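You operate a simulated robot arm through the tools that you are given. There is no shell and no other tool. Be economical: measure what you need, move in short steps, check, and stop when the job is done.

You run a simulated robot arm. Do the job below in one go: nothing can be reset, and whatever is moved stays where it is left.

Task
Hang each of the four key fobs on the peg with its number.
Fine: three wait under RETURNS and one hangs on a wrong peg.

Only the result counts: the job must be done as asked and must still hold three seconds after the hand-in. Knocking over, shifting, dropping, spilling or breaking anything else fails it.

Robot
A 7-joint arm with a vacuum gripper on a trunk, on a base that drives. Base frame: it is fixed to the floor where the robot stands at the start and does not move with it; the origin is under the middle of the robot, x ahead of it, y to its left, z up. Lengths are in m, angles in rad, forces in N, time in s.
It reaches about 0.767 m from its shoulder. Its first joint turns from -1.204 to 3.002 rad. Places, roughly: peg 35 [0.8, -0.4, 1.4]; peg 45 [0.8, -0.1, 1.4]; peg 60 [0.8, 0, 1.4]; peg 70 [0.8, -0.3, 1.4]. Payload 1.06 kg.
Tool frame: the origin (TCP) lies in the middle of the cups' lips, and z points out of the cups. The gripper has 1 cup of 0.024 m across, covering 0.024 by 0.024 m (tool x, y); the bellows give 0.008 m. With the vacuum on, a cup seals on a smooth face that it is pressed against (1 to 4 N); it does not hold porous or soft things. The pull reaches 23 N.
Orientation is told as [roll, pitch, yaw] about the base's x, y, z axes, in that order, counted from this pose: with the cups facing straight down, the tool's x points along the base's -x, its y along +y and its z along -z.

Tools
- The arm moves only by the tool step_arm. Its argument "moves" is a list of rows, each an object of numbers (a shift or turn left out is 0, a gripper value left out holds the last): "suction": the vacuum: 1 switches it on, 0 off; "x", "y", "z": the shift along the tool's x, y, z in m; "rx", "ry", "rz": the turn, a rotation vector about the tool's x, y, z in rad. In form: [{"suction": .., "x": .., "y": .., "z": .., "rx": .., "ry": .., "rz": ..}, ...]. A call has 1 to 8 rows; each row shifts and turns the commanded pose from where the row before left it, along the tool's axes as they then stand. Rows are played at 5 a second. More than 0.05 m and 0.15 rad between two rows, or a gripper value outside its range, and nothing of the call is played. A pose out of reach is approached as far as the arm can. The call stops where the force on the tool passes 40 N (or 10 N more than at its start, if that is more) or the arm is blocked; 0.2 s more then pass. The pull builds up within a second once a cup has sealed. Time passes only in rows, and 0.2 s behind the last, so rows that do not move give it time. The reply holds the time, the measured pose of the TCP, the force on the tool along the base axes and the pull of the vacuum, in the units named above and with some noise, with the torque about the TCP (base axes, N m) and any sound that the robot's microphone picked up.
- Cameras (640 x 400 px; columns grow to the right, rows downward): "scene" is now at [0.2085, -0.0184, 1.1382]; the picture's right is [-0.10, -0.99, 0.00], its down [0.09, -0.01, -1.00] and it looks along [0.99, -0.10, 0.09] (base axes); focal length 262 px, centre (320, 200). "wrist" rides on the gripper at [0.078, 0.019, -0.096] in the tool frame; the picture's right is [-0.24, 0.97, 0.00], its down [-0.71, -0.17, -0.69] and it looks along [-0.67, -0.16, 0.73] (tool axes); focal length 243 px, centre (320, 200). There is no depth. A picture from a camera that has moved, and an enlarged one, comes with that camera's place and axes in the base frame and with its lens. The place of the scene camera against the robot may be out by one fixed shift of up to 0.018 m in any direction.
- camera(camera): a new picture of that camera. No time passes.
- raise_lower(by): slides the trunk up (or, below 0, down) by that many m; the arm and the scene camera ride with it, the base frame stays. It gives what a move gives, with no picture.
- drive_base(legs): drives the robot by 1 to 6 legs, each [ahead, left, turn to the left] in m, m and rad, along the robot's own axes; the way and the turn of a leg run together, so that a leg with both is an arc; at most 1.5 m and 3.142 rad a leg. The arm and the cameras ride along, it lands a little off, and it stops where it bumps. It gives what a move gives.
- pan_tilt(pan, tilt): turns the head with the scene camera to pan (to the left, within 1.396 rad either way) and tilt (down, from -0.506 to 1.204), counted from straight ahead of the robot. It gives what a move gives.
- zoom(camera, box): a new picture of the part [left, top, right, bottom] of that camera's present view, enlarged. No time passes.
- job_done(): hands the job in; it is judged then, once.

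Work in short steps. Places have to be worked out from the pictures, the camera data and where the tool is seen: move nearer, look again, correct. Check each grasp and each placing, and mend what went wrong. You have 120 turns and 78 pictures in all, those below and enlarged ones among them. Switch the vacuum off and draw the arm clear of the work before you hand the job in, unless the task says otherwise; then end with one line.

The tools are called after "Emit:" as name(argument=value, ...) on one line, values as JSON. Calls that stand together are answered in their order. step_arm: Moves the arm, as the interface text tells. Its arguments: {"type":"object","properties":{"moves":{"type":"array"}},"required":["moves"]} The other tools are called the same way: raise_lower (by) slides the trunk up or down; drive_base (legs) drives the base; pan_tilt (pan, tilt) turns the head that bears the scene camera; camera (camera) takes a picture; zoom (camera, box) takes an enlarged picture of a part of a camera's view; job_done () hands the job in.

At the start:

```text
time_s: 0.0
tcp_pos: [0.4415, -0.0969, 0.9988]
ee_rot: [0.0, -0.001, -0.001]
ft_force: [0.7, -1.0, 1.1]
moment: [0.0, -0.01, 0.0]
pull: 0.0
trunk travel left (down, up): [-0.225, 0.267]
robot x, y, heading: [0.0006, -0.0019, 0.006]
head pan, tilt: [-0.099, -0.086]
```

scene: 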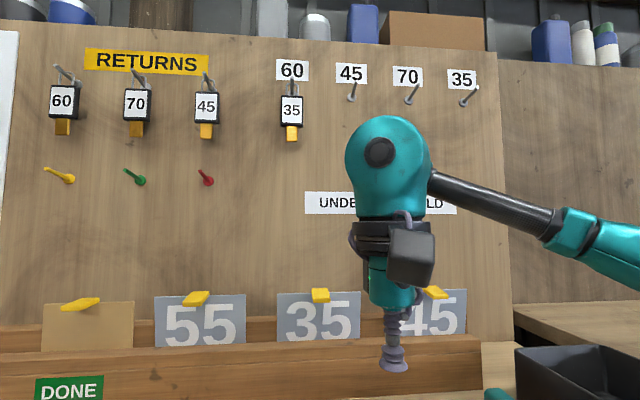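
wrist: 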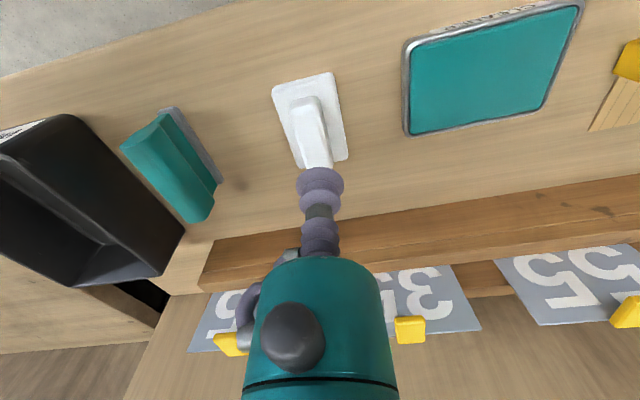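

The board faces me with fobs 60, 70 and 45 under RETURNS and fob 35 on peg 60. I'll take enlarged views of the pegs first.

Emit:
zoom(camera="scene", box=[30, 40, 350, 240])

Emit:
zoom(camera="scene", box=[260, 40, 500, 190])

```text
2.00 times, centred on (190, 140) of scene
camera zoom: at [0.2085, -0.0184, 1.1382], right [-0.1, -0.99, 0.0], down [0.09, -0.01, -1.0], along [0.99, -0.1, 0.09], focal length 524 px, centre (580, 320)
```

zoom: 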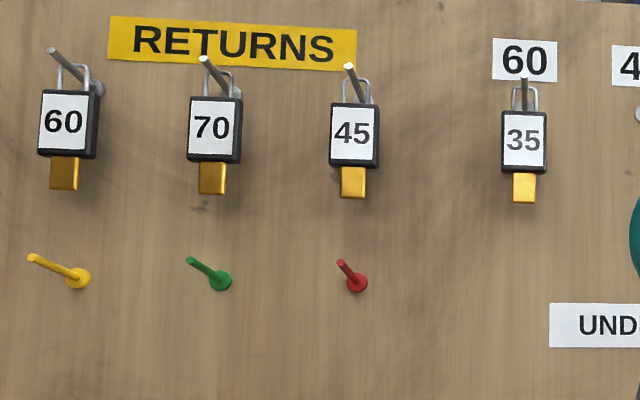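

```text
2.67 times, centred on (380, 115) of scene
camera zoom: at [0.2085, -0.0184, 1.1382], right [-0.1, -0.99, 0.0], down [0.09, -0.01, -1.0], along [0.99, -0.1, 0.09], focal length 699 px, centre (160, 427)
```

zoom: 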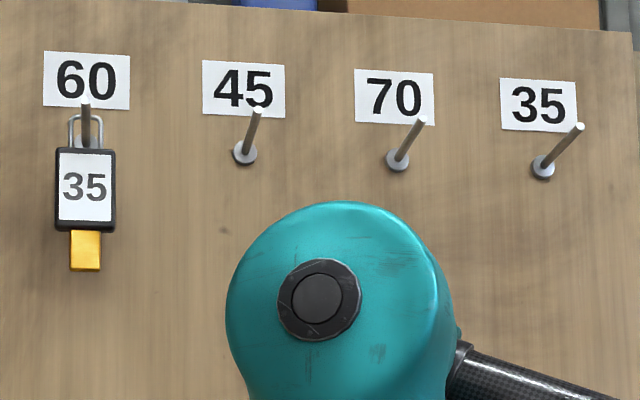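

Fob labels are clear. I raise the trunk so the arm and camera are level with the pegs.

Emit:
raise_lower(by=0.22)

Emit:
camera(camera="scene")

```text
time_s: 2.3
tcp_pos: [0.4414, -0.0972, 1.2196]
ee_rot: [0.001, 0.001, 0.0]
ft_force: [-0.5, 0.3, 0.5]
moment: [0.01, 0.02, 0.01]
pull: 0.0
trunk travel left (down, up): [-0.445, 0.047]
robot x, y, heading: [0.0002, 0.0008, 0.002]
head pan, tilt: [-0.099, -0.086]
```

```text
73 pictures are left
camera scene: at [0.138, -0.0184, 1.3682], right [-0.1, -0.99, 0.0], down [0.09, -0.01, -1.0], along [0.99, -0.1, 0.09], focal length 262 px, centre (320, 200)
```

scene: 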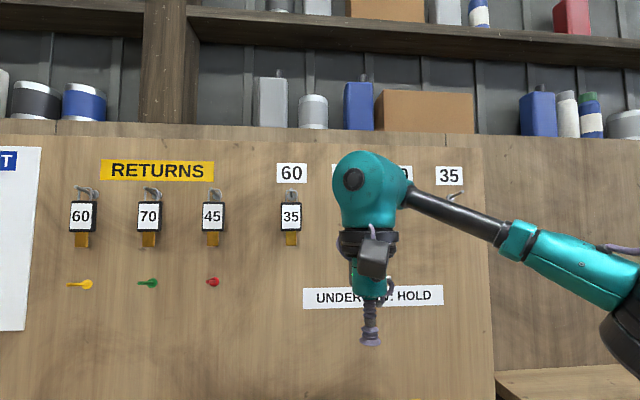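

Triangulating the "60" label gives the board at x≈0.79, and fob centres at z≈1.39. I now turn the tool to face the board (+x), moving slightly ahead.

Emit:
step_arm(moves=[{"x": -0.015, "ry": -0.15}, {"x": -0.0148, "z": 0.0022, "ry": -0.15}, {"x": -0.0143, "z": 0.0044, "ry": -0.15}, {"x": -0.0135, "z": 0.0065, "ry": -0.15}, {"x": -0.0124, "z": 0.0085, "ry": -0.15}, {"x": -0.011, "z": 0.0102, "ry": -0.15}, {"x": -0.0093, "z": 0.0117, "ry": -0.15}, {"x": -0.0075, "z": 0.013, "ry": -0.15}])

```text
time_s: 4.1
tcp_pos: [0.5614, -0.0982, 1.2195]
ee_rot: [0.001, -1.203, 0.001]
ft_force: [0.2, -0.5, -0.6]
moment: [0.0, 0.03, 0.03]
pull: 0.0
trunk travel left (down, up): [-0.445, 0.047]
robot x, y, heading: [-0.0019, 0.0008, -0.002]
head pan, tilt: [-0.099, -0.086]
```

Turning works as expected; I finish facing the board and rise to fob height.

Emit:
step_arm(moves=[{"ry": -0.15}, {"ry": -0.15}, {"ry": -0.068}, {"x": -0.04, "y": 0.02}, {"x": -0.04, "y": 0.02}, {"x": -0.04, "y": 0.02}, {"x": -0.04, "y": 0.026}, {}])

Emit:
camera(camera="wrist")

Emit:
camera(camera="scene")

```text
time_s: 5.9
tcp_pos: [0.5622, -0.0115, 1.3822]
ee_rot: [-0.007, -1.567, 0.008]
ft_force: [0.1, 0.1, 0.3]
moment: [0.0, 0.0, -0.02]
pull: 0.0
trunk travel left (down, up): [-0.445, 0.047]
robot x, y, heading: [0.0036, -0.0002, -0.001]
head pan, tilt: [-0.099, -0.086]
```

```text
72 pictures are left
camera wrist: at [0.4668, 0.0072, 1.3032], right [0.0, 0.97, 0.24], down [-0.68, -0.17, 0.71], along [0.73, -0.16, 0.66], focal length 243 px, centre (320, 200)
```

wrist: 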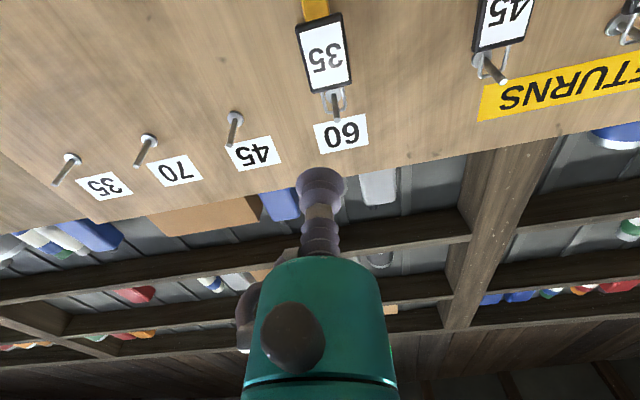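

```text
71 pictures are left
camera scene: at [0.1381, -0.0187, 1.3682], right [-0.1, -0.99, 0.0], down [0.09, -0.01, -1.0], along [0.99, -0.1, 0.09], focal length 262 px, centre (320, 200)
```

scene: 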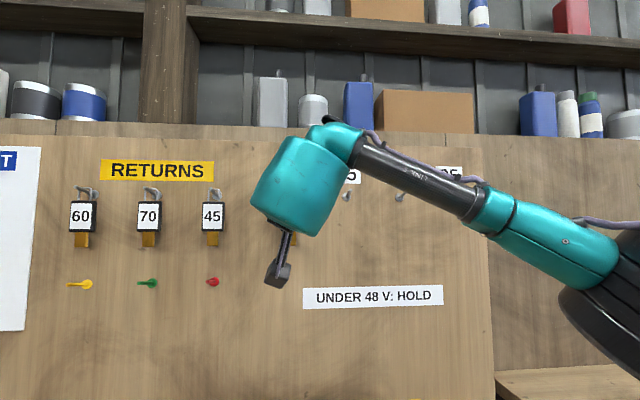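

There's a paper at the left and a sign; I check the left side of the board, which also tells whether driving sideways is clear.

Emit:
pan_tilt(pan=0.8, tilt=0.1)

Emit:
camera(camera="scene")

```text
time_s: 7.1
tcp_pos: [0.5629, -0.0122, 1.3801]
ee_rot: [0.028, -1.567, -0.029]
ft_force: [1.2, 0.6, 0.9]
moment: [0.01, 0.0, -0.02]
pull: 0.1
trunk travel left (down, up): [-0.445, 0.047]
robot x, y, heading: [-0.0039, 0.0018, -0.003]
head pan, tilt: [0.799, 0.099]
```

```text
70 pictures are left
camera scene: at [0.115, 0.0563, 1.3516], right [0.72, -0.7, 0.0], down [-0.07, -0.07, -1.0], along [0.69, 0.71, -0.1], focal length 262 px, centre (320, 200)
```

scene: 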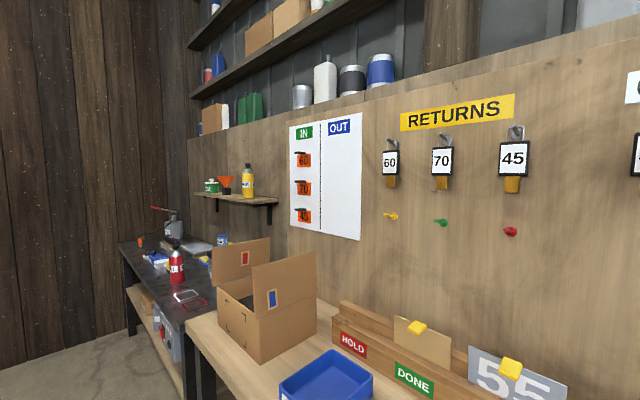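

The left has only furniture. Rough estimate: fob 35 centre near (0.75, -0.005, 1.365). I move nearer and look with the wrist camera to triangulate.

Emit:
step_arm(moves=[{"z": 0.04, "x": 0.008}, {"z": 0.04, "x": 0.007}, {}])

Emit:
camera(camera="wrist")

Emit:
pan_tilt(pan=0.3, tilt=0.0)

Emit:
camera(camera="scene")

```text
time_s: 7.9
tcp_pos: [0.6422, -0.0116, 1.3649]
ee_rot: [-0.06, -1.567, 0.058]
ft_force: [0.0, 0.2, 0.5]
moment: [0.0, -0.01, -0.01]
pull: 0.1
trunk travel left (down, up): [-0.445, 0.047]
robot x, y, heading: [0.0017, -0.0015, 0.002]
head pan, tilt: [0.799, 0.099]
```

```text
69 pictures are left
camera wrist: at [0.5464, 0.0078, 1.2876], right [0.0, 0.97, 0.23], down [-0.68, -0.17, 0.71], along [0.73, -0.16, 0.66], focal length 243 px, centre (320, 200)
```

wrist: 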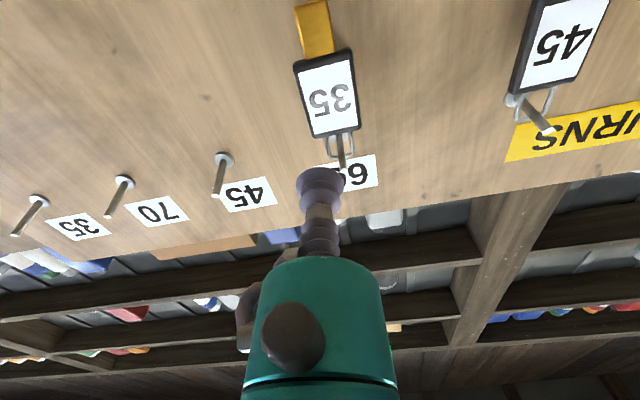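

```text
time_s: 8.9
tcp_pos: [0.6417, -0.0116, 1.3655]
ee_rot: [0.032, -1.568, -0.031]
ft_force: [0.8, 0.7, -1.1]
moment: [-0.05, 0.03, 0.01]
pull: 0.0
trunk travel left (down, up): [-0.445, 0.047]
robot x, y, heading: [0.0035, -0.0014, 0.005]
head pan, tilt: [0.3, 0.0]
```

```text
68 pictures are left
camera scene: at [0.1368, 0.0171, 1.3606], right [0.3, -0.95, 0.0], down [0.0, 0.0, -1.0], along [0.95, 0.3, 0.0], focal length 262 px, centre (320, 200)
```

scene: 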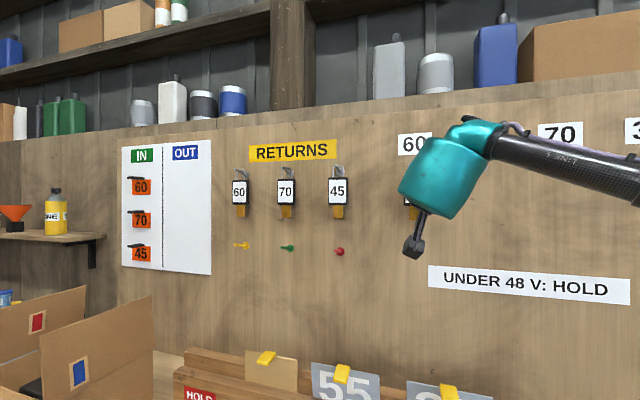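

Triangulation: fob face at x≈0.77, centre y≈-0.005, z≈1.367. I move to 0.73 and look again.

Emit:
step_arm(moves=[{"z": 0.04, "y": 0.007, "x": -0.002}, {"z": 0.04}, {}])

Emit:
camera(camera="wrist")

```text
time_s: 9.7
tcp_pos: [0.7223, -0.0036, 1.3666]
ee_rot: [-0.138, -1.567, 0.139]
ft_force: [-0.4, -0.7, 0.6]
moment: [0.02, 0.02, 0.04]
pull: 0.0
trunk travel left (down, up): [-0.445, 0.047]
robot x, y, heading: [-0.0012, -0.0014, -0.006]
head pan, tilt: [0.3, 0.0]
```

```text
67 pictures are left
camera wrist: at [0.6269, 0.0155, 1.2891], right [0.0, 0.97, 0.23], down [-0.68, -0.17, 0.71], along [0.73, -0.16, 0.66], focal length 243 px, centre (320, 200)
```

wrist: 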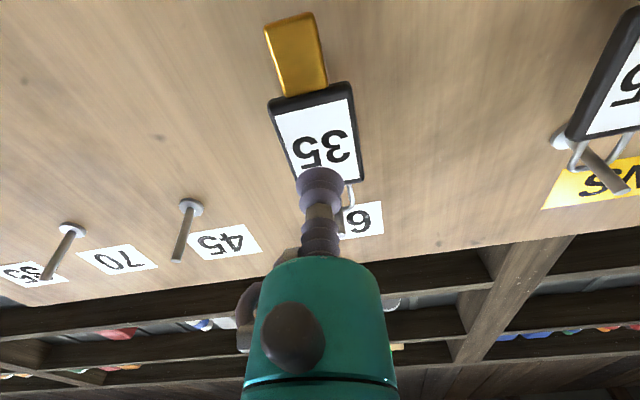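

Cup is well aligned; face about 0.048 ahead. Vacuum on and press gently.

Emit:
step_arm(moves=[{"suction": 1, "z": 0.03}, {"z": 0.01}, {"z": 0.004}, {}])

```text
time_s: 10.7
tcp_pos: [0.7336, -0.0012, 1.3596]
ee_rot: [-0.182, -1.567, 0.181]
ft_force: [0.5, 0.1, 0.0]
moment: [0.0, -0.01, -0.03]
pull: 0.0
out of reach, approached as far as the arm can: row 1, 2, 3
trunk travel left (down, up): [-0.445, 0.047]
robot x, y, heading: [-0.0005, 0.002, 0.002]
head pan, tilt: [0.3, 0.0]
```

The arm is at its reach limit. I back off and drive the base nearer and a bit left.

Emit:
step_arm(moves=[{"suction": 0, "z": -0.04}, {"z": -0.04}, {"z": -0.04}, {}])

Emit:
pan_tilt(pan=0.0, tilt=1.0)

Emit:
camera(camera="scene")

```text
time_s: 11.7
tcp_pos: [0.6144, -0.0011, 1.3614]
ee_rot: [0.003, -1.568, -0.004]
ft_force: [-1.1, 0.2, 0.1]
moment: [-0.02, 0.0, -0.03]
pull: 0.1
out of reach, approached as far as the arm can: row 1
trunk travel left (down, up): [-0.445, 0.047]
robot x, y, heading: [0.0014, -0.0006, -0.002]
head pan, tilt: [0.3, 0.0]
```

```text
time_s: 12.9
tcp_pos: [0.6131, -0.0019, 1.362]
ee_rot: [0.012, -1.566, -0.01]
ft_force: [0.0, 0.8, -0.6]
moment: [0.01, 0.04, 0.01]
pull: 0.1
trunk travel left (down, up): [-0.445, 0.047]
robot x, y, heading: [0.0017, -0.0015, 0.004]
head pan, tilt: [0.0, 1.0]
```

```text
66 pictures are left
camera scene: at [0.1205, -0.0096, 1.2734], right [0.0, -1.0, 0.0], down [-0.84, 0.0, -0.54], along [0.54, 0.0, -0.84], focal length 262 px, centre (320, 200)
```

scene: 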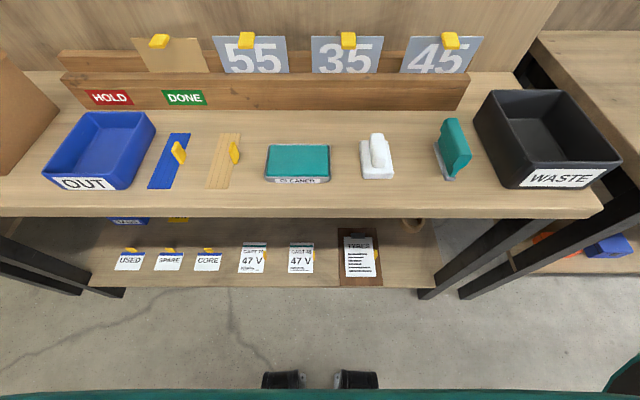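

The bench edge is roughly 0.15 m beyond the robot's front. I drive ahead 0.09.

Emit:
drive_base(legs=[[0.09, 0, 0]])

Emit:
pan_tilt(pan=0.3, tilt=0.0)

Emit:
camera(camera="wrist")

```text
time_s: 14.0
tcp_pos: [0.7061, -0.0036, 1.362]
ee_rot: [0.005, -1.566, -0.004]
ft_force: [-0.1, 0.2, -0.6]
moment: [0.0, 0.0, 0.04]
pull: 0.0
trunk travel left (down, up): [-0.445, 0.047]
robot x, y, heading: [0.0919, -0.0004, 0.004]
head pan, tilt: [0.0, 1.0]
```

```text
time_s: 15.3
tcp_pos: [0.705, -0.0024, 1.3625]
ee_rot: [0.009, -1.568, -0.011]
ft_force: [-0.7, 1.2, -0.2]
moment: [-0.01, 0.01, 0.01]
pull: 0.0
trunk travel left (down, up): [-0.445, 0.047]
robot x, y, heading: [0.0901, -0.0003, -0.0]
head pan, tilt: [0.3, 0.0]
```

```text
65 pictures are left
camera wrist: at [0.6095, 0.017, 1.2844], right [0.0, 0.97, 0.24], down [-0.68, -0.17, 0.71], along [0.73, -0.16, 0.66], focal length 243 px, centre (320, 200)
```

wrist: 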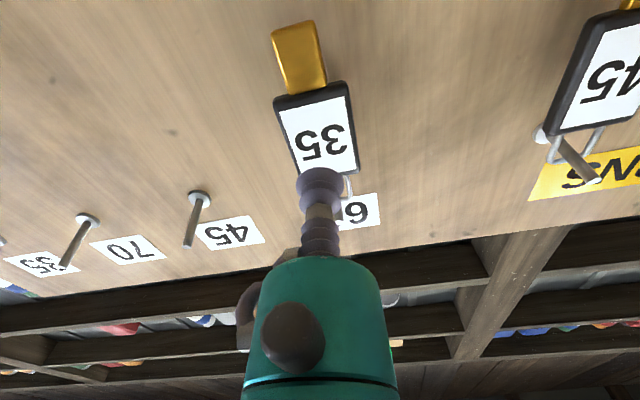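

Aligned again; approach with the vacuum on in small steps.

Emit:
step_arm(moves=[{"suction": 1, "z": 0.03, "x": -0.003}, {"z": 0.012}, {"z": 0.006}, {}])

```text
time_s: 16.3
tcp_pos: [0.7536, -0.0016, 1.3645]
ee_rot: [-0.005, -1.568, 0.005]
ft_force: [0.1, 0.5, 0.1]
moment: [-0.02, 0.01, -0.02]
pull: 0.1
trunk travel left (down, up): [-0.445, 0.047]
robot x, y, heading: [0.0905, -0.0041, -0.0]
head pan, tilt: [0.3, 0.0]
```

No contact yet; advance a little at a time.

Emit:
step_arm(moves=[{"z": 0.006}, {"z": 0.004}, {"z": 0.003}, {}])

```text
time_s: 17.3
tcp_pos: [0.7663, -0.0016, 1.3645]
ee_rot: [-0.013, -1.567, 0.014]
ft_force: [0.8, -0.4, 0.2]
moment: [0.0, 0.01, 0.05]
pull: 22.9
trunk travel left (down, up): [-0.445, 0.047]
robot x, y, heading: [0.088, -0.0032, 0.004]
head pan, tilt: [0.3, 0.0]
```

Sealed (pull 22.9). I look before lifting.

Emit:
camera(camera="wrist")

Emit:
zoom(camera="scene", box=[360, 100, 560, 225])

```text
64 pictures are left
camera wrist: at [0.6706, 0.0175, 1.287], right [0.0, 0.97, 0.24], down [-0.68, -0.17, 0.71], along [0.73, -0.16, 0.66], focal length 243 px, centre (320, 200)
```

wrist: 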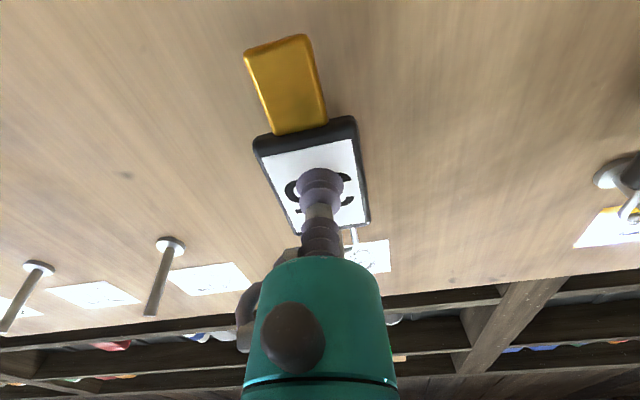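

```text
3.20 times, centred on (460, 162) of scene
camera zoom: at [0.2283, 0.0169, 1.3606], right [0.3, -0.96, 0.0], down [0.0, 0.0, -1.0], along [0.96, 0.3, 0.0], focal length 838 px, centre (-128, 320)
```

zoom: 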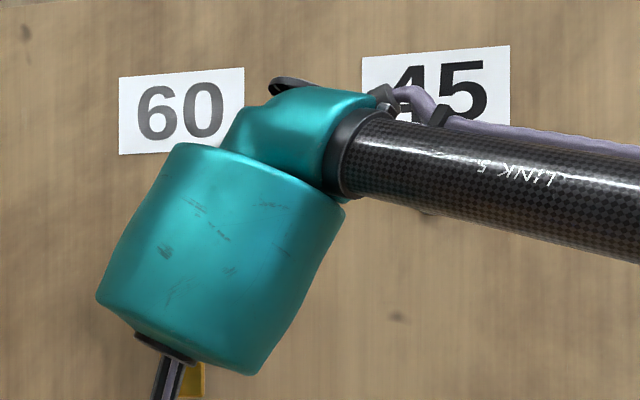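

Peg 45 triangulates to base (0.7975,-0.149,1.4235), tip (0.744,-0.146,1.433): length 53 mm, rising 10 mm. I lift 10 mm and draw the fob out along the slope.

Emit:
step_arm(moves=[{"x": -0.005}, {"x": -0.005}, {"z": -0.015, "x": -0.003}, {"z": -0.015, "x": -0.003}, {"z": -0.015, "x": -0.003}, {"z": -0.02, "x": -0.003}, {}])

Emit:
camera(camera="wrist")

```text
time_s: 18.9
tcp_pos: [0.7018, -0.0009, 1.3865]
ee_rot: [0.02, -1.566, -0.022]
ft_force: [-0.2, 0.8, -0.9]
moment: [0.02, -0.01, -0.01]
pull: 23.1
trunk travel left (down, up): [-0.445, 0.047]
robot x, y, heading: [0.0937, 0.0033, 0.001]
head pan, tilt: [0.3, 0.0]
```

```text
62 pictures are left
camera wrist: at [0.6057, 0.0173, 1.3101], right [0.0, 0.97, 0.24], down [-0.68, -0.17, 0.71], along [0.73, -0.16, 0.66], focal length 243 px, centre (320, 200)
```

wrist: 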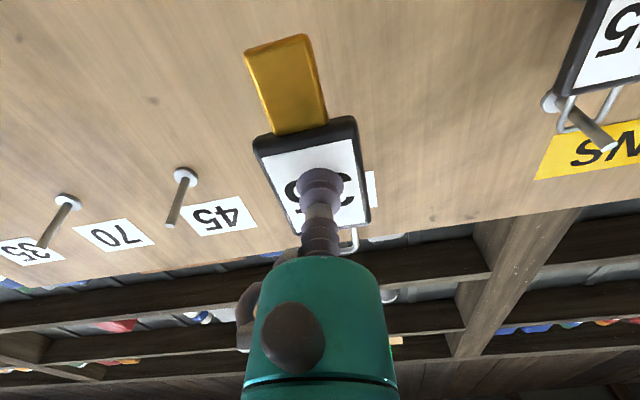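

Fob is off the peg with no force. I retract 3 cm more and move right to peg 35 (y≈-0.438).

Emit:
step_arm(moves=[{"z": -0.03}, {"y": -0.045}, {"y": -0.045}, {"y": -0.045}, {"y": -0.045}, {"y": -0.045}, {"y": -0.045}, {"y": -0.045}])

Emit:
step_arm(moves=[{"y": -0.045}, {"y": -0.045}, {"y": -0.02}, {}, {}])

Emit:
camera(camera="wrist")

Emit:
pan_tilt(pan=-0.5, tilt=0.0)

Emit:
camera(camera="scene")

```text
time_s: 20.7
tcp_pos: [0.6696, -0.3191, 1.3868]
ee_rot: [-0.197, -1.568, 0.2]
ft_force: [0.1, 0.2, -0.8]
moment: [0.02, -0.03, 0.03]
pull: 23.0
trunk travel left (down, up): [-0.445, 0.047]
robot x, y, heading: [0.0897, 0.0004, -0.004]
head pan, tilt: [0.3, 0.0]
```

```text
time_s: 21.9
tcp_pos: [0.6733, -0.3882, 1.3875]
ee_rot: [-1.291, -1.556, 1.313]
ft_force: [0.7, 0.5, -0.3]
moment: [-0.02, 0.01, 0.06]
pull: 23.2
out of reach, approached as far as the arm can: row 2, 3
trunk travel left (down, up): [-0.445, 0.047]
robot x, y, heading: [0.0903, 0.0005, 0.001]
head pan, tilt: [0.3, 0.0]
```

```text
61 pictures are left
camera wrist: at [0.5763, -0.3727, 1.3101], right [-0.02, 0.98, 0.22], down [-0.68, -0.17, 0.71], along [0.73, -0.14, 0.67], focal length 243 px, centre (320, 200)
```

wrist: 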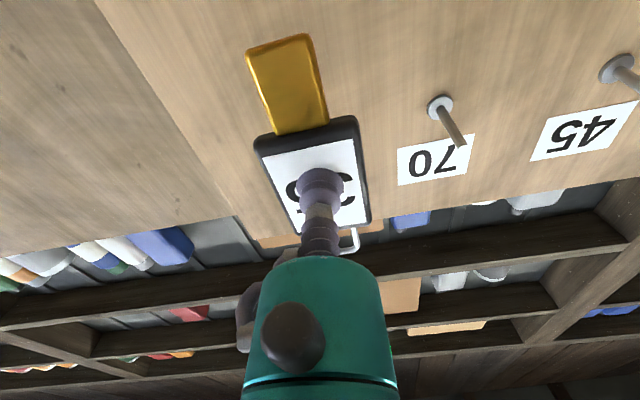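

```text
time_s: 23.0
tcp_pos: [0.6721, -0.3885, 1.3882]
ee_rot: [-1.289, -1.554, 1.308]
ft_force: [0.4, -0.3, -1.3]
moment: [-0.01, 0.01, 0.0]
pull: 22.8
trunk travel left (down, up): [-0.445, 0.047]
robot x, y, heading: [0.0946, 0.0001, -0.002]
head pan, tilt: [-0.499, 0.0]
```

```text
60 pictures are left
camera scene: at [0.2214, -0.0527, 1.3606], right [-0.48, -0.88, 0.0], down [0.0, 0.0, -1.0], along [0.88, -0.48, 0.0], focal length 262 px, centre (320, 200)
```

scene: 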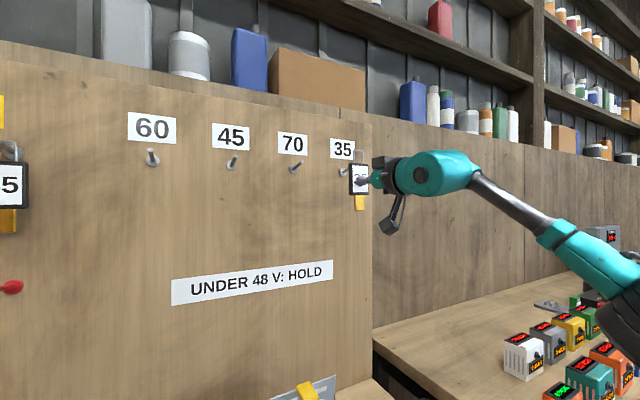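

Peg 35 lies just past this arm's fold limit; I drive the base right 0.15 m with the fob well short of the pegs.

Emit:
drive_base(legs=[[0, -0.12, 0]])

Emit:
camera(camera="wrist")

```text
time_s: 24.3
tcp_pos: [0.6714, -0.5107, 1.3877]
ee_rot: [-1.276, -1.557, 1.297]
ft_force: [0.2, -0.4, -0.7]
moment: [0.0, 0.02, 0.0]
pull: 22.5
trunk travel left (down, up): [-0.445, 0.047]
robot x, y, heading: [0.0919, -0.1225, 0.004]
head pan, tilt: [-0.499, 0.0]
```

```text
59 pictures are left
camera wrist: at [0.5761, -0.4937, 1.3098], right [-0.02, 0.97, 0.22], down [-0.68, -0.17, 0.71], along [0.73, -0.14, 0.66], focal length 243 px, centre (320, 200)
```

wrist: 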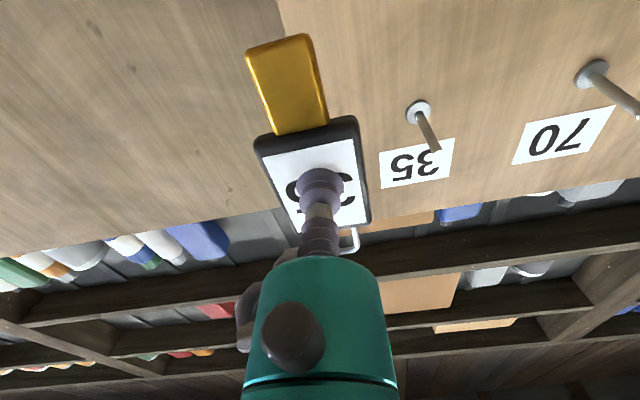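

Peg 35 measures at about y≈-0.425, z≈1.423. I square up the tool orientation slightly, move closer in y, and re-measure.

Emit:
step_arm(moves=[{"rx": 0.015, "rz": 0.02, "y": 0.02}, {"y": 0.02}, {}, {}])

Emit:
camera(camera="wrist")

```text
time_s: 25.3
tcp_pos: [0.6735, -0.4682, 1.3872]
ee_rot: [0.867, -1.565, -0.865]
ft_force: [-0.5, -0.3, -0.1]
moment: [0.0, 0.01, -0.02]
pull: 23.4
trunk travel left (down, up): [-0.445, 0.047]
robot x, y, heading: [0.0879, -0.1193, -0.004]
head pan, tilt: [-0.499, 0.0]
```

```text
58 pictures are left
camera wrist: at [0.5767, -0.4489, 1.3096], right [0.0, 0.97, 0.24], down [-0.68, -0.18, 0.71], along [0.73, -0.16, 0.66], focal length 243 px, centre (320, 200)
```

wrist: 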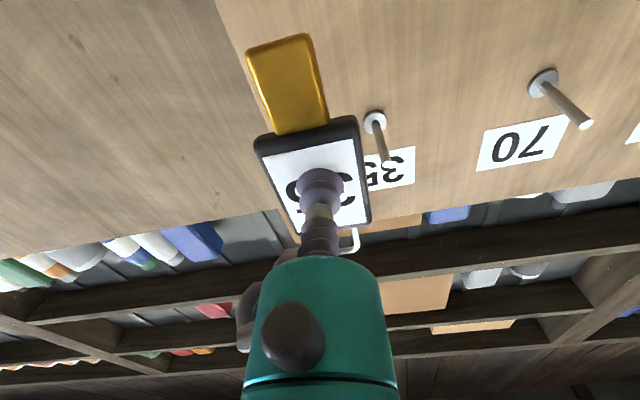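

Peg 35 consistently at y≈-0.424. I go to y=-0.4235 just in front of the tip and check with the scene camera.

Emit:
step_arm(moves=[{"y": 0.0245}, {"y": 0.02}, {"z": 0.028}, {}, {}])

Emit:
camera(camera="wrist")

Emit:
zoom(camera="scene", box=[220, 110, 380, 210])

```text
time_s: 26.5
tcp_pos: [0.701, -0.4252, 1.3883]
ee_rot: [0.863, -1.565, -0.859]
ft_force: [0.6, -1.0, -0.1]
moment: [0.01, 0.0, -0.03]
pull: 23.2
trunk travel left (down, up): [-0.445, 0.047]
robot x, y, heading: [0.0953, -0.1228, 0.0]
head pan, tilt: [-0.499, 0.0]
```

```text
57 pictures are left
camera wrist: at [0.6048, -0.4053, 1.3111], right [0.0, 0.97, 0.24], down [-0.68, -0.18, 0.71], along [0.73, -0.16, 0.66], focal length 243 px, centre (320, 200)
```

wrist: 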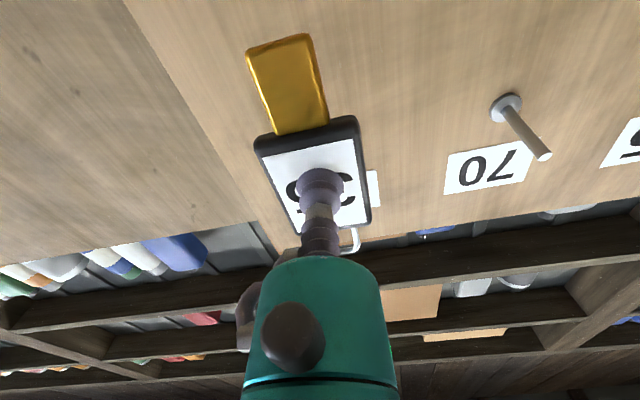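

```text
4.00 times, centred on (300, 160) of scene
camera zoom: at [0.2214, -0.1729, 1.3606], right [-0.48, -0.88, 0.0], down [0.0, 0.0, -1.0], along [0.88, -0.48, 0.0], focal length 1048 px, centre (400, 360)
```

zoom: 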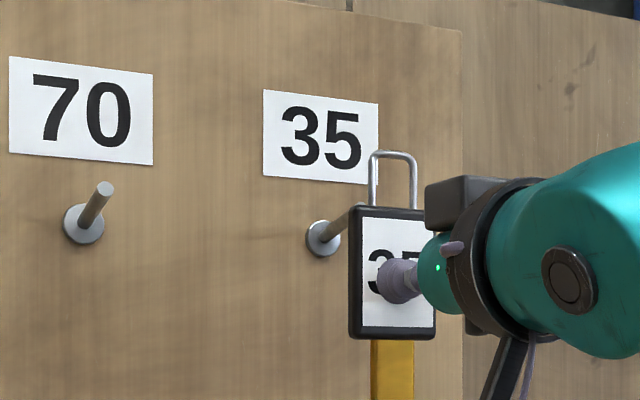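

The relative picture matches the one just after extraction. I reverse the extraction path onto peg 35.

Emit:
step_arm(moves=[{"z": 0.02, "x": 0.003}, {"z": 0.015, "x": 0.003}, {"z": 0.015, "x": 0.003}, {}])

Emit:
zoom(camera="scene", box=[220, 110, 380, 210])

```text
time_s: 27.5
tcp_pos: [0.7492, -0.4257, 1.3788]
ee_rot: [0.909, -1.563, -0.905]
ft_force: [-1.0, 0.3, 0.6]
moment: [-0.02, 0.0, -0.04]
pull: 23.2
trunk travel left (down, up): [-0.445, 0.047]
robot x, y, heading: [0.0886, -0.1201, 0.001]
head pan, tilt: [-0.499, 0.0]
```

```text
4.00 times, centred on (300, 160) of scene
camera zoom: at [0.2211, -0.1729, 1.3606], right [-0.48, -0.88, 0.0], down [0.0, 0.0, -1.0], along [0.88, -0.48, 0.0], focal length 1048 px, centre (400, 360)
```

zoom: 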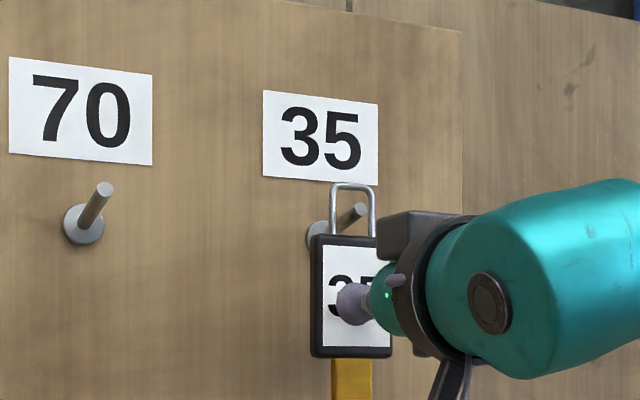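

The peg tip passes through the shackle. I go in the last part and lower, without bending hard.

Emit:
step_arm(moves=[{"z": 0.012, "x": 0.002}, {"x": 0.005}, {"x": 0.005}, {}])

Emit:
zoom(camera="scene", box=[220, 110, 380, 210])

```text
time_s: 28.5
tcp_pos: [0.7618, -0.4242, 1.3682]
ee_rot: [0.929, -1.563, -0.924]
ft_force: [-0.7, -0.7, -1.0]
moment: [0.01, 0.02, -0.03]
pull: 23.0
trunk travel left (down, up): [-0.445, 0.047]
robot x, y, heading: [0.0916, -0.1216, 0.001]
head pan, tilt: [-0.499, 0.0]
```

```text
4.00 times, centred on (300, 160) of scene
camera zoom: at [0.2212, -0.1729, 1.3606], right [-0.48, -0.88, 0.0], down [0.0, 0.0, -1.0], along [0.88, -0.48, 0.0], focal length 1048 px, centre (400, 360)
```

zoom: 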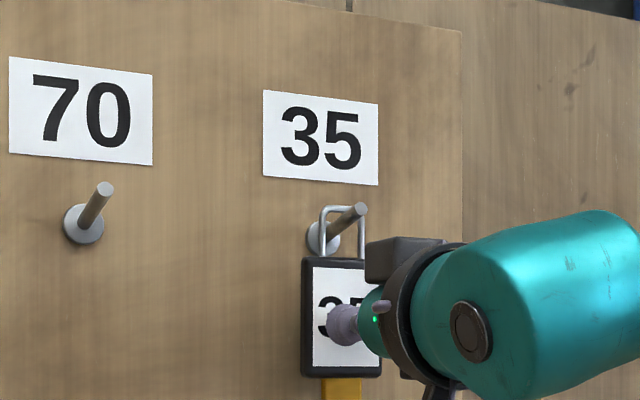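

Loop is around the peg, a few mm still above. Lower a little more watching the force.

Emit:
step_arm(moves=[{"x": 0.003}, {"x": 0.002}, {}])

Emit:
zoom(camera="scene", box=[260, 130, 340, 180])

```text
time_s: 29.3
tcp_pos: [0.7613, -0.4236, 1.3643]
ee_rot: [1.383, -1.565, -1.384]
ft_force: [1.9, -0.1, 8.4]
moment: [-0.01, 0.02, 0.01]
pull: 22.8
trunk travel left (down, up): [-0.445, 0.047]
robot x, y, heading: [0.0935, -0.115, -0.003]
head pan, tilt: [-0.499, 0.0]
```

```text
8.00 times, centred on (300, 155) of scene
camera zoom: at [0.2206, -0.1726, 1.3608], right [-0.48, -0.88, 0.0], down [0.0, 0.0, -1.0], along [0.88, -0.48, 0.0], focal length 2096 px, centre (480, 560)
```

zoom: 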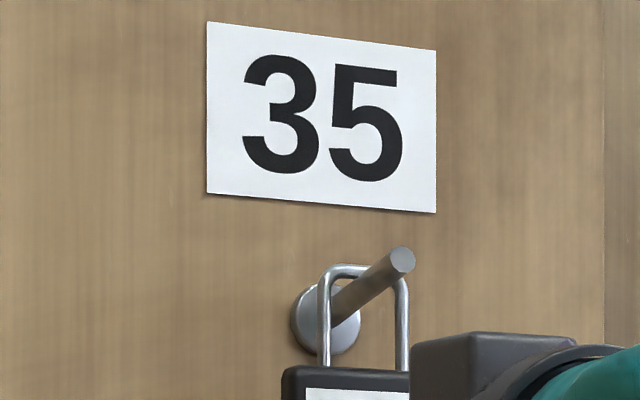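

The shackle bears on the peg (8 N). I ease 1 mm up, switch off and wait, then back away.

Emit:
step_arm(moves=[{"x": -0.0015}, {"suction": 0}, {}, {}, {}])

Emit:
step_arm(moves=[{"z": -0.006}, {"z": -0.015}, {"z": -0.03}, {"z": -0.03}, {}])

Emit:
zoom(camera="scene", box=[220, 110, 380, 210])

```text
time_s: 30.5
tcp_pos: [0.7617, -0.4234, 1.3631]
ee_rot: [0.882, -1.564, -0.878]
ft_force: [-0.2, -0.5, 0.1]
moment: [0.03, -0.01, 0.0]
pull: 0.0
trunk travel left (down, up): [-0.445, 0.047]
robot x, y, heading: [0.0952, -0.1203, 0.002]
head pan, tilt: [-0.499, 0.0]
```

```text
time_s: 31.7
tcp_pos: [0.6822, -0.4234, 1.3633]
ee_rot: [0.924, -1.564, -0.922]
ft_force: [0.2, 0.6, 0.5]
moment: [0.0, -0.03, 0.0]
pull: 0.0
trunk travel left (down, up): [-0.445, 0.047]
robot x, y, heading: [0.0895, -0.1209, -0.002]
head pan, tilt: [-0.499, 0.0]
```

```text
4.00 times, centred on (300, 160) of scene
camera zoom: at [0.2214, -0.1728, 1.3606], right [-0.48, -0.88, 0.0], down [0.0, 0.0, -1.0], along [0.88, -0.48, 0.0], focal length 1048 px, centre (400, 360)
```

zoom: 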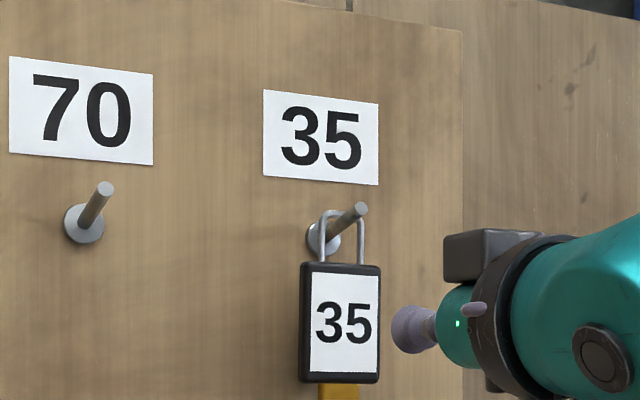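

Fob 35 hangs right. Next fob 45: I back off a bit and drive left 0.32 m so both fob 45 and peg 45 are in reach.

Emit:
step_arm(moves=[{"z": -0.03}, {}])

Emit:
drive_base(legs=[[0, 0.32, 0]])

Emit:
step_arm(moves=[{"y": 0.045}, {"y": 0.045}, {"y": 0.045}, {"y": 0.045}, {"y": 0.045}, {"y": 0.03}, {}, {}])

Emit:
camera(camera="wrist")

```text
time_s: 32.3
tcp_pos: [0.6536, -0.4247, 1.3634]
ee_rot: [0.879, -1.563, -0.872]
ft_force: [0.7, 0.5, 1.2]
moment: [0.01, 0.01, 0.01]
pull: 0.0
trunk travel left (down, up): [-0.445, 0.047]
robot x, y, heading: [0.092, -0.1199, -0.001]
head pan, tilt: [-0.499, 0.0]
```

```text
time_s: 34.4
tcp_pos: [0.6545, -0.1041, 1.3632]
ee_rot: [0.865, -1.564, -0.854]
ft_force: [-0.2, 1.1, 0.0]
moment: [0.02, -0.01, -0.06]
pull: 0.1
trunk travel left (down, up): [-0.445, 0.047]
robot x, y, heading: [0.0885, 0.1964, 0.003]
head pan, tilt: [-0.499, 0.0]
```

```text
time_s: 36.2
tcp_pos: [0.6542, 0.1528, 1.3652]
ee_rot: [0.95, -1.563, -0.941]
ft_force: [-0.4, -0.3, 0.4]
moment: [0.0, 0.01, 0.01]
pull: 0.2
trunk travel left (down, up): [-0.445, 0.047]
robot x, y, heading: [0.0911, 0.1937, 0.001]
head pan, tilt: [-0.499, 0.0]
```

```text
51 pictures are left
camera wrist: at [0.5578, 0.1709, 1.2869], right [-0.01, 0.97, 0.24], down [-0.68, -0.18, 0.71], along [0.73, -0.16, 0.66], focal length 243 px, centre (320, 200)
```

wrist: 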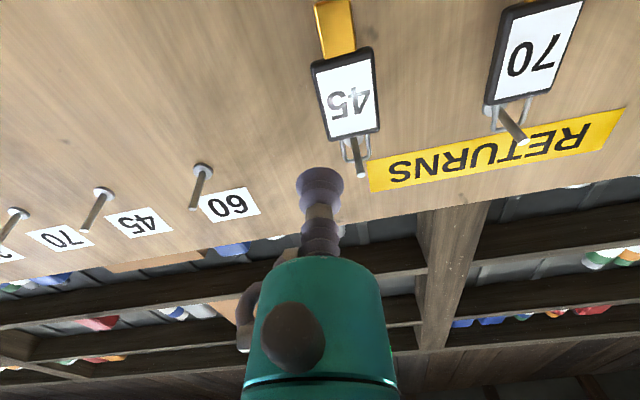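

Fob 45's label: y≈0.175, z≈1.365. Move over and close in, then check.

Emit:
step_arm(moves=[{"y": 0.022, "z": 0.03}, {"z": 0.04}, {}, {}])

Emit:
camera(camera="wrist")

```text
time_s: 37.2
tcp_pos: [0.7236, 0.1751, 1.3644]
ee_rot: [0.887, -1.563, -0.875]
ft_force: [0.6, 0.2, -0.2]
moment: [0.0, 0.01, -0.01]
pull: 0.0
trunk travel left (down, up): [-0.445, 0.047]
robot x, y, heading: [0.0899, 0.1947, 0.004]
head pan, tilt: [-0.499, 0.0]
```

```text
50 pictures are left
camera wrist: at [0.628, 0.194, 1.286], right [-0.01, 0.97, 0.24], down [-0.68, -0.18, 0.71], along [0.73, -0.16, 0.66], focal length 243 px, centre (320, 200)
```

wrist: 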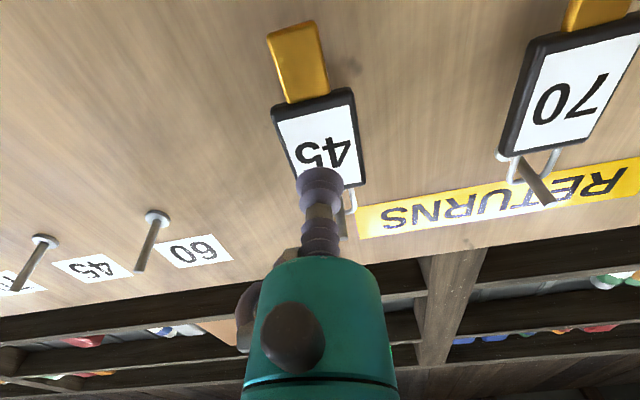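

Aligned like before. Vacuum on, press to x≈0.766.

Emit:
step_arm(moves=[{"suction": 1, "z": 0.025}, {"z": 0.01}, {"z": 0.004}, {"z": 0.003}, {}, {}])

```text
time_s: 38.6
tcp_pos: [0.764, 0.1736, 1.3644]
ee_rot: [0.924, -1.563, -0.915]
ft_force: [1.0, -0.1, 0.4]
moment: [0.0, -0.01, -0.01]
pull: 23.7
trunk travel left (down, up): [-0.445, 0.047]
robot x, y, heading: [0.0889, 0.1987, 0.002]
head pan, tilt: [-0.499, 0.0]
```

Sealed. Lift 10 mm and withdraw along the slope, then 3 cm more.

Emit:
step_arm(moves=[{"x": -0.005}, {"x": -0.005}, {"z": -0.015, "x": -0.003}, {"z": -0.015, "x": -0.003}, {"z": -0.015, "x": -0.003}, {"z": -0.02, "x": -0.003}, {"z": -0.03}, {}])

Emit:
camera(camera="wrist")

```text
time_s: 40.4
tcp_pos: [0.6694, 0.1727, 1.3867]
ee_rot: [0.847, -1.563, -0.836]
ft_force: [-0.1, 0.5, 0.4]
moment: [-0.02, 0.01, -0.01]
pull: 23.7
trunk travel left (down, up): [-0.445, 0.047]
robot x, y, heading: [0.0864, 0.1989, 0.006]
head pan, tilt: [-0.499, 0.0]
```

```text
49 pictures are left
camera wrist: at [0.5734, 0.1918, 1.3088], right [-0.01, 0.97, 0.24], down [-0.68, -0.18, 0.71], along [0.73, -0.16, 0.66], focal length 243 px, centre (320, 200)
```

wrist: 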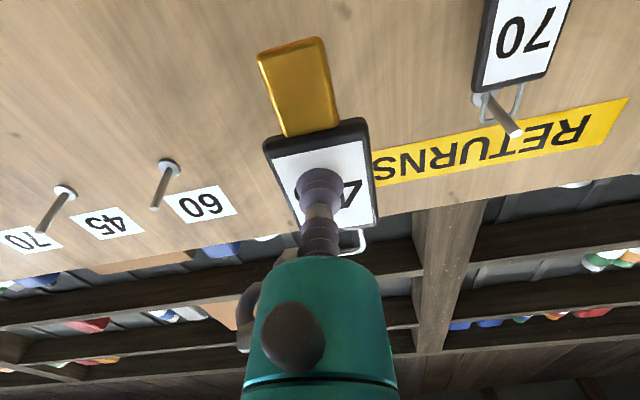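

Fob 45 is free, gripped about 3 mm off-centre (fob toward +y). I move right to y≈-0.146 for peg 45.

Emit:
step_arm(moves=[{"y": -0.045}, {"y": -0.045}, {"y": -0.045}, {"y": -0.045}, {"y": -0.045}, {"y": -0.04}, {}, {}])

Emit:
camera(camera="wrist")

```text
time_s: 42.2
tcp_pos: [0.6715, -0.0929, 1.3856]
ee_rot: [0.913, -1.564, -0.903]
ft_force: [0.8, 0.1, 0.7]
moment: [0.04, 0.04, 0.01]
pull: 22.7
trunk travel left (down, up): [-0.445, 0.047]
robot x, y, heading: [0.0942, 0.1961, 0.004]
head pan, tilt: [-0.499, 0.0]
```

```text
48 pictures are left
camera wrist: at [0.575, -0.0742, 1.3083], right [-0.01, 0.97, 0.24], down [-0.68, -0.18, 0.71], along [0.73, -0.16, 0.66], focal length 243 px, centre (320, 200)
```

wrist: 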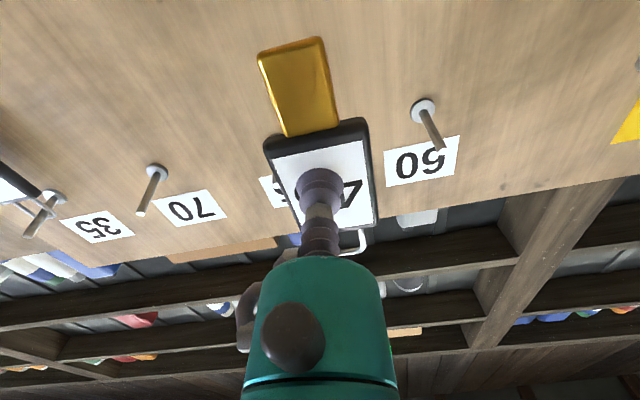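

Pegs 60 and 70 measure at y=-0.004 and -0.283, so peg 45 is at -0.1435. Move there and up to just before the tip.

Emit:
step_arm(moves=[{"y": -0.03}, {"y": -0.0225}, {"z": 0.031}, {}, {}])

Emit:
camera(camera="wrist")

Emit:
camera(camera="scene")

```text
time_s: 43.4
tcp_pos: [0.7025, -0.1441, 1.3861]
ee_rot: [0.869, -1.563, -0.86]
ft_force: [0.9, -0.3, -0.7]
moment: [0.01, 0.01, -0.01]
pull: 22.9
trunk travel left (down, up): [-0.445, 0.047]
robot x, y, heading: [0.0928, 0.1975, 0.007]
head pan, tilt: [-0.499, 0.0]
```

```text
47 pictures are left
camera wrist: at [0.6063, -0.126, 1.3082], right [-0.01, 0.97, 0.24], down [-0.68, -0.18, 0.71], along [0.73, -0.16, 0.66], focal length 243 px, centre (320, 200)
```

wrist: 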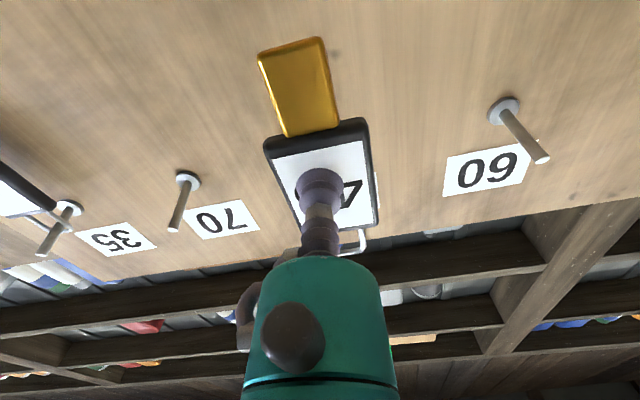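

```text
46 pictures are left
camera scene: at [0.2209, 0.1447, 1.3606], right [-0.47, -0.88, 0.0], down [0.0, 0.0, -1.0], along [0.88, -0.47, 0.0], focal length 262 px, centre (320, 200)
```

scene: 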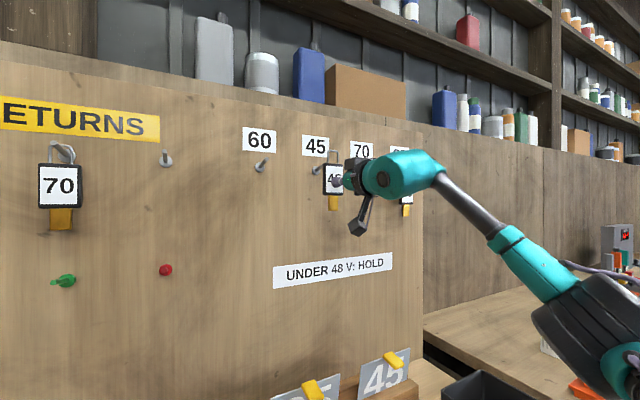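

Alignment matches the earlier success. Insert in two parts.

Emit:
step_arm(moves=[{"z": 0.02, "x": 0.003}, {"z": 0.015, "x": 0.003}, {"z": 0.015, "x": 0.003}, {}])

Emit:
zoom(camera="scene", box=[240, 110, 400, 210])

```text
time_s: 44.4
tcp_pos: [0.7526, -0.1455, 1.3755]
ee_rot: [0.942, -1.564, -0.934]
ft_force: [0.3, 0.3, -0.1]
moment: [-0.03, -0.02, 0.03]
pull: 22.6
trunk travel left (down, up): [-0.445, 0.047]
robot x, y, heading: [0.0857, 0.1982, 0.008]
head pan, tilt: [-0.499, 0.0]
```

```text
4.00 times, centred on (320, 160) of scene
camera zoom: at [0.2207, 0.1446, 1.3606], right [-0.47, -0.88, 0.0], down [0.0, 0.0, -1.0], along [0.88, -0.47, 0.0], focal length 1048 px, centre (320, 360)
```

zoom: 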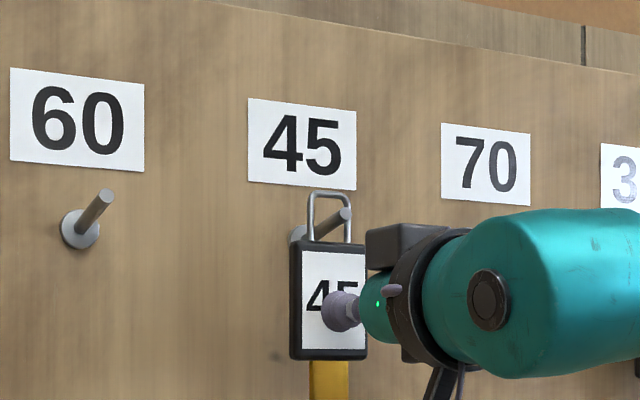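

The tip looks close to the right post; I zoom in.

Emit:
zoom(camera="scene", box=[300, 145, 348, 175])

```text
13.33 times, centred on (324, 160) of scene
camera zoom: at [0.2207, 0.1446, 1.3606], right [-0.47, -0.88, 0.0], down [0.0, 0.0, -1.0], along [0.88, -0.47, 0.0], focal length 3494 px, centre (267, 733)
```

zoom: 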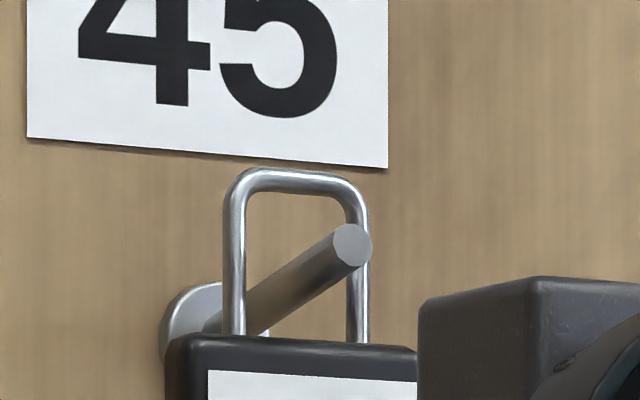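

The peg clearly goes through the loop. Finish inserting and lower.

Emit:
step_arm(moves=[{"z": 0.011, "x": 0.002}, {"x": 0.005}, {"x": 0.003}, {}])

Emit:
zoom(camera="scene", box=[300, 145, 348, 175])

```text
time_s: 45.4
tcp_pos: [0.7627, -0.1459, 1.3663]
ee_rot: [0.94, -1.566, -0.93]
ft_force: [0.1, -0.1, -1.4]
moment: [-0.04, -0.03, 0.02]
pull: 23.0
trunk travel left (down, up): [-0.445, 0.047]
robot x, y, heading: [0.0894, 0.1936, -0.001]
head pan, tilt: [-0.499, 0.0]
```

```text
13.33 times, centred on (324, 160) of scene
camera zoom: at [0.2207, 0.1447, 1.3606], right [-0.47, -0.88, 0.0], down [0.0, 0.0, -1.0], along [0.88, -0.47, 0.0], focal length 3494 px, centre (267, 733)
```

zoom: 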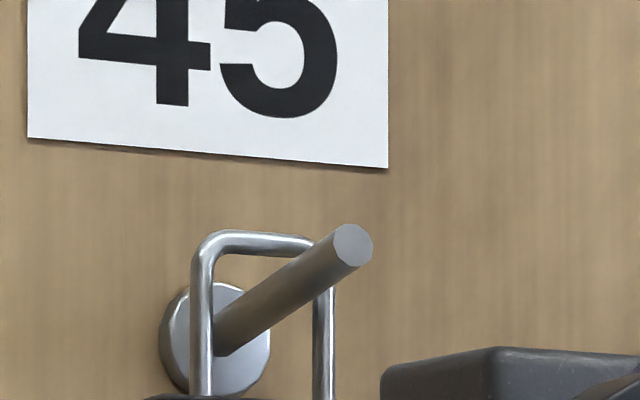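

A couple more mm down to contact, then release.

Emit:
step_arm(moves=[{"x": 0.002}, {"x": 0.001}, {"suction": 0}, {}, {}, {}])

Emit:
step_arm(moves=[{"z": -0.006}, {"z": -0.015}, {"z": -0.03}, {"z": -0.04}, {}])

Emit:
zoom(camera="scene", box=[240, 110, 400, 210])

```text
time_s: 46.8
tcp_pos: [0.7637, -0.1439, 1.3634]
ee_rot: [0.911, -1.564, -0.902]
ft_force: [0.7, 1.1, -0.9]
moment: [0.0, -0.03, 0.0]
pull: 0.2
trunk travel left (down, up): [-0.445, 0.047]
robot x, y, heading: [0.0916, 0.1961, 0.002]
head pan, tilt: [-0.499, 0.0]
```

```text
time_s: 48.0
tcp_pos: [0.6733, -0.1439, 1.3637]
ee_rot: [0.893, -1.565, -0.88]
ft_force: [0.1, -0.2, 0.0]
moment: [0.01, 0.01, 0.0]
pull: 0.1
trunk travel left (down, up): [-0.445, 0.047]
robot x, y, heading: [0.0917, 0.1982, 0.006]
head pan, tilt: [-0.499, 0.0]
```

```text
4.00 times, centred on (320, 160) of scene
camera zoom: at [0.221, 0.1448, 1.3606], right [-0.47, -0.88, 0.0], down [0.0, 0.0, -1.0], along [0.88, -0.47, 0.0], focal length 1048 px, centre (320, 360)
```

zoom: 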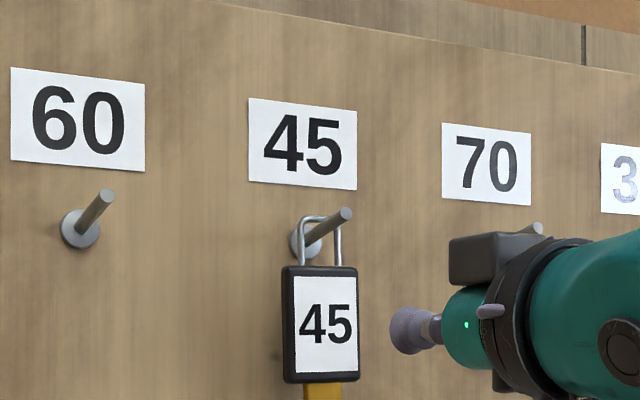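

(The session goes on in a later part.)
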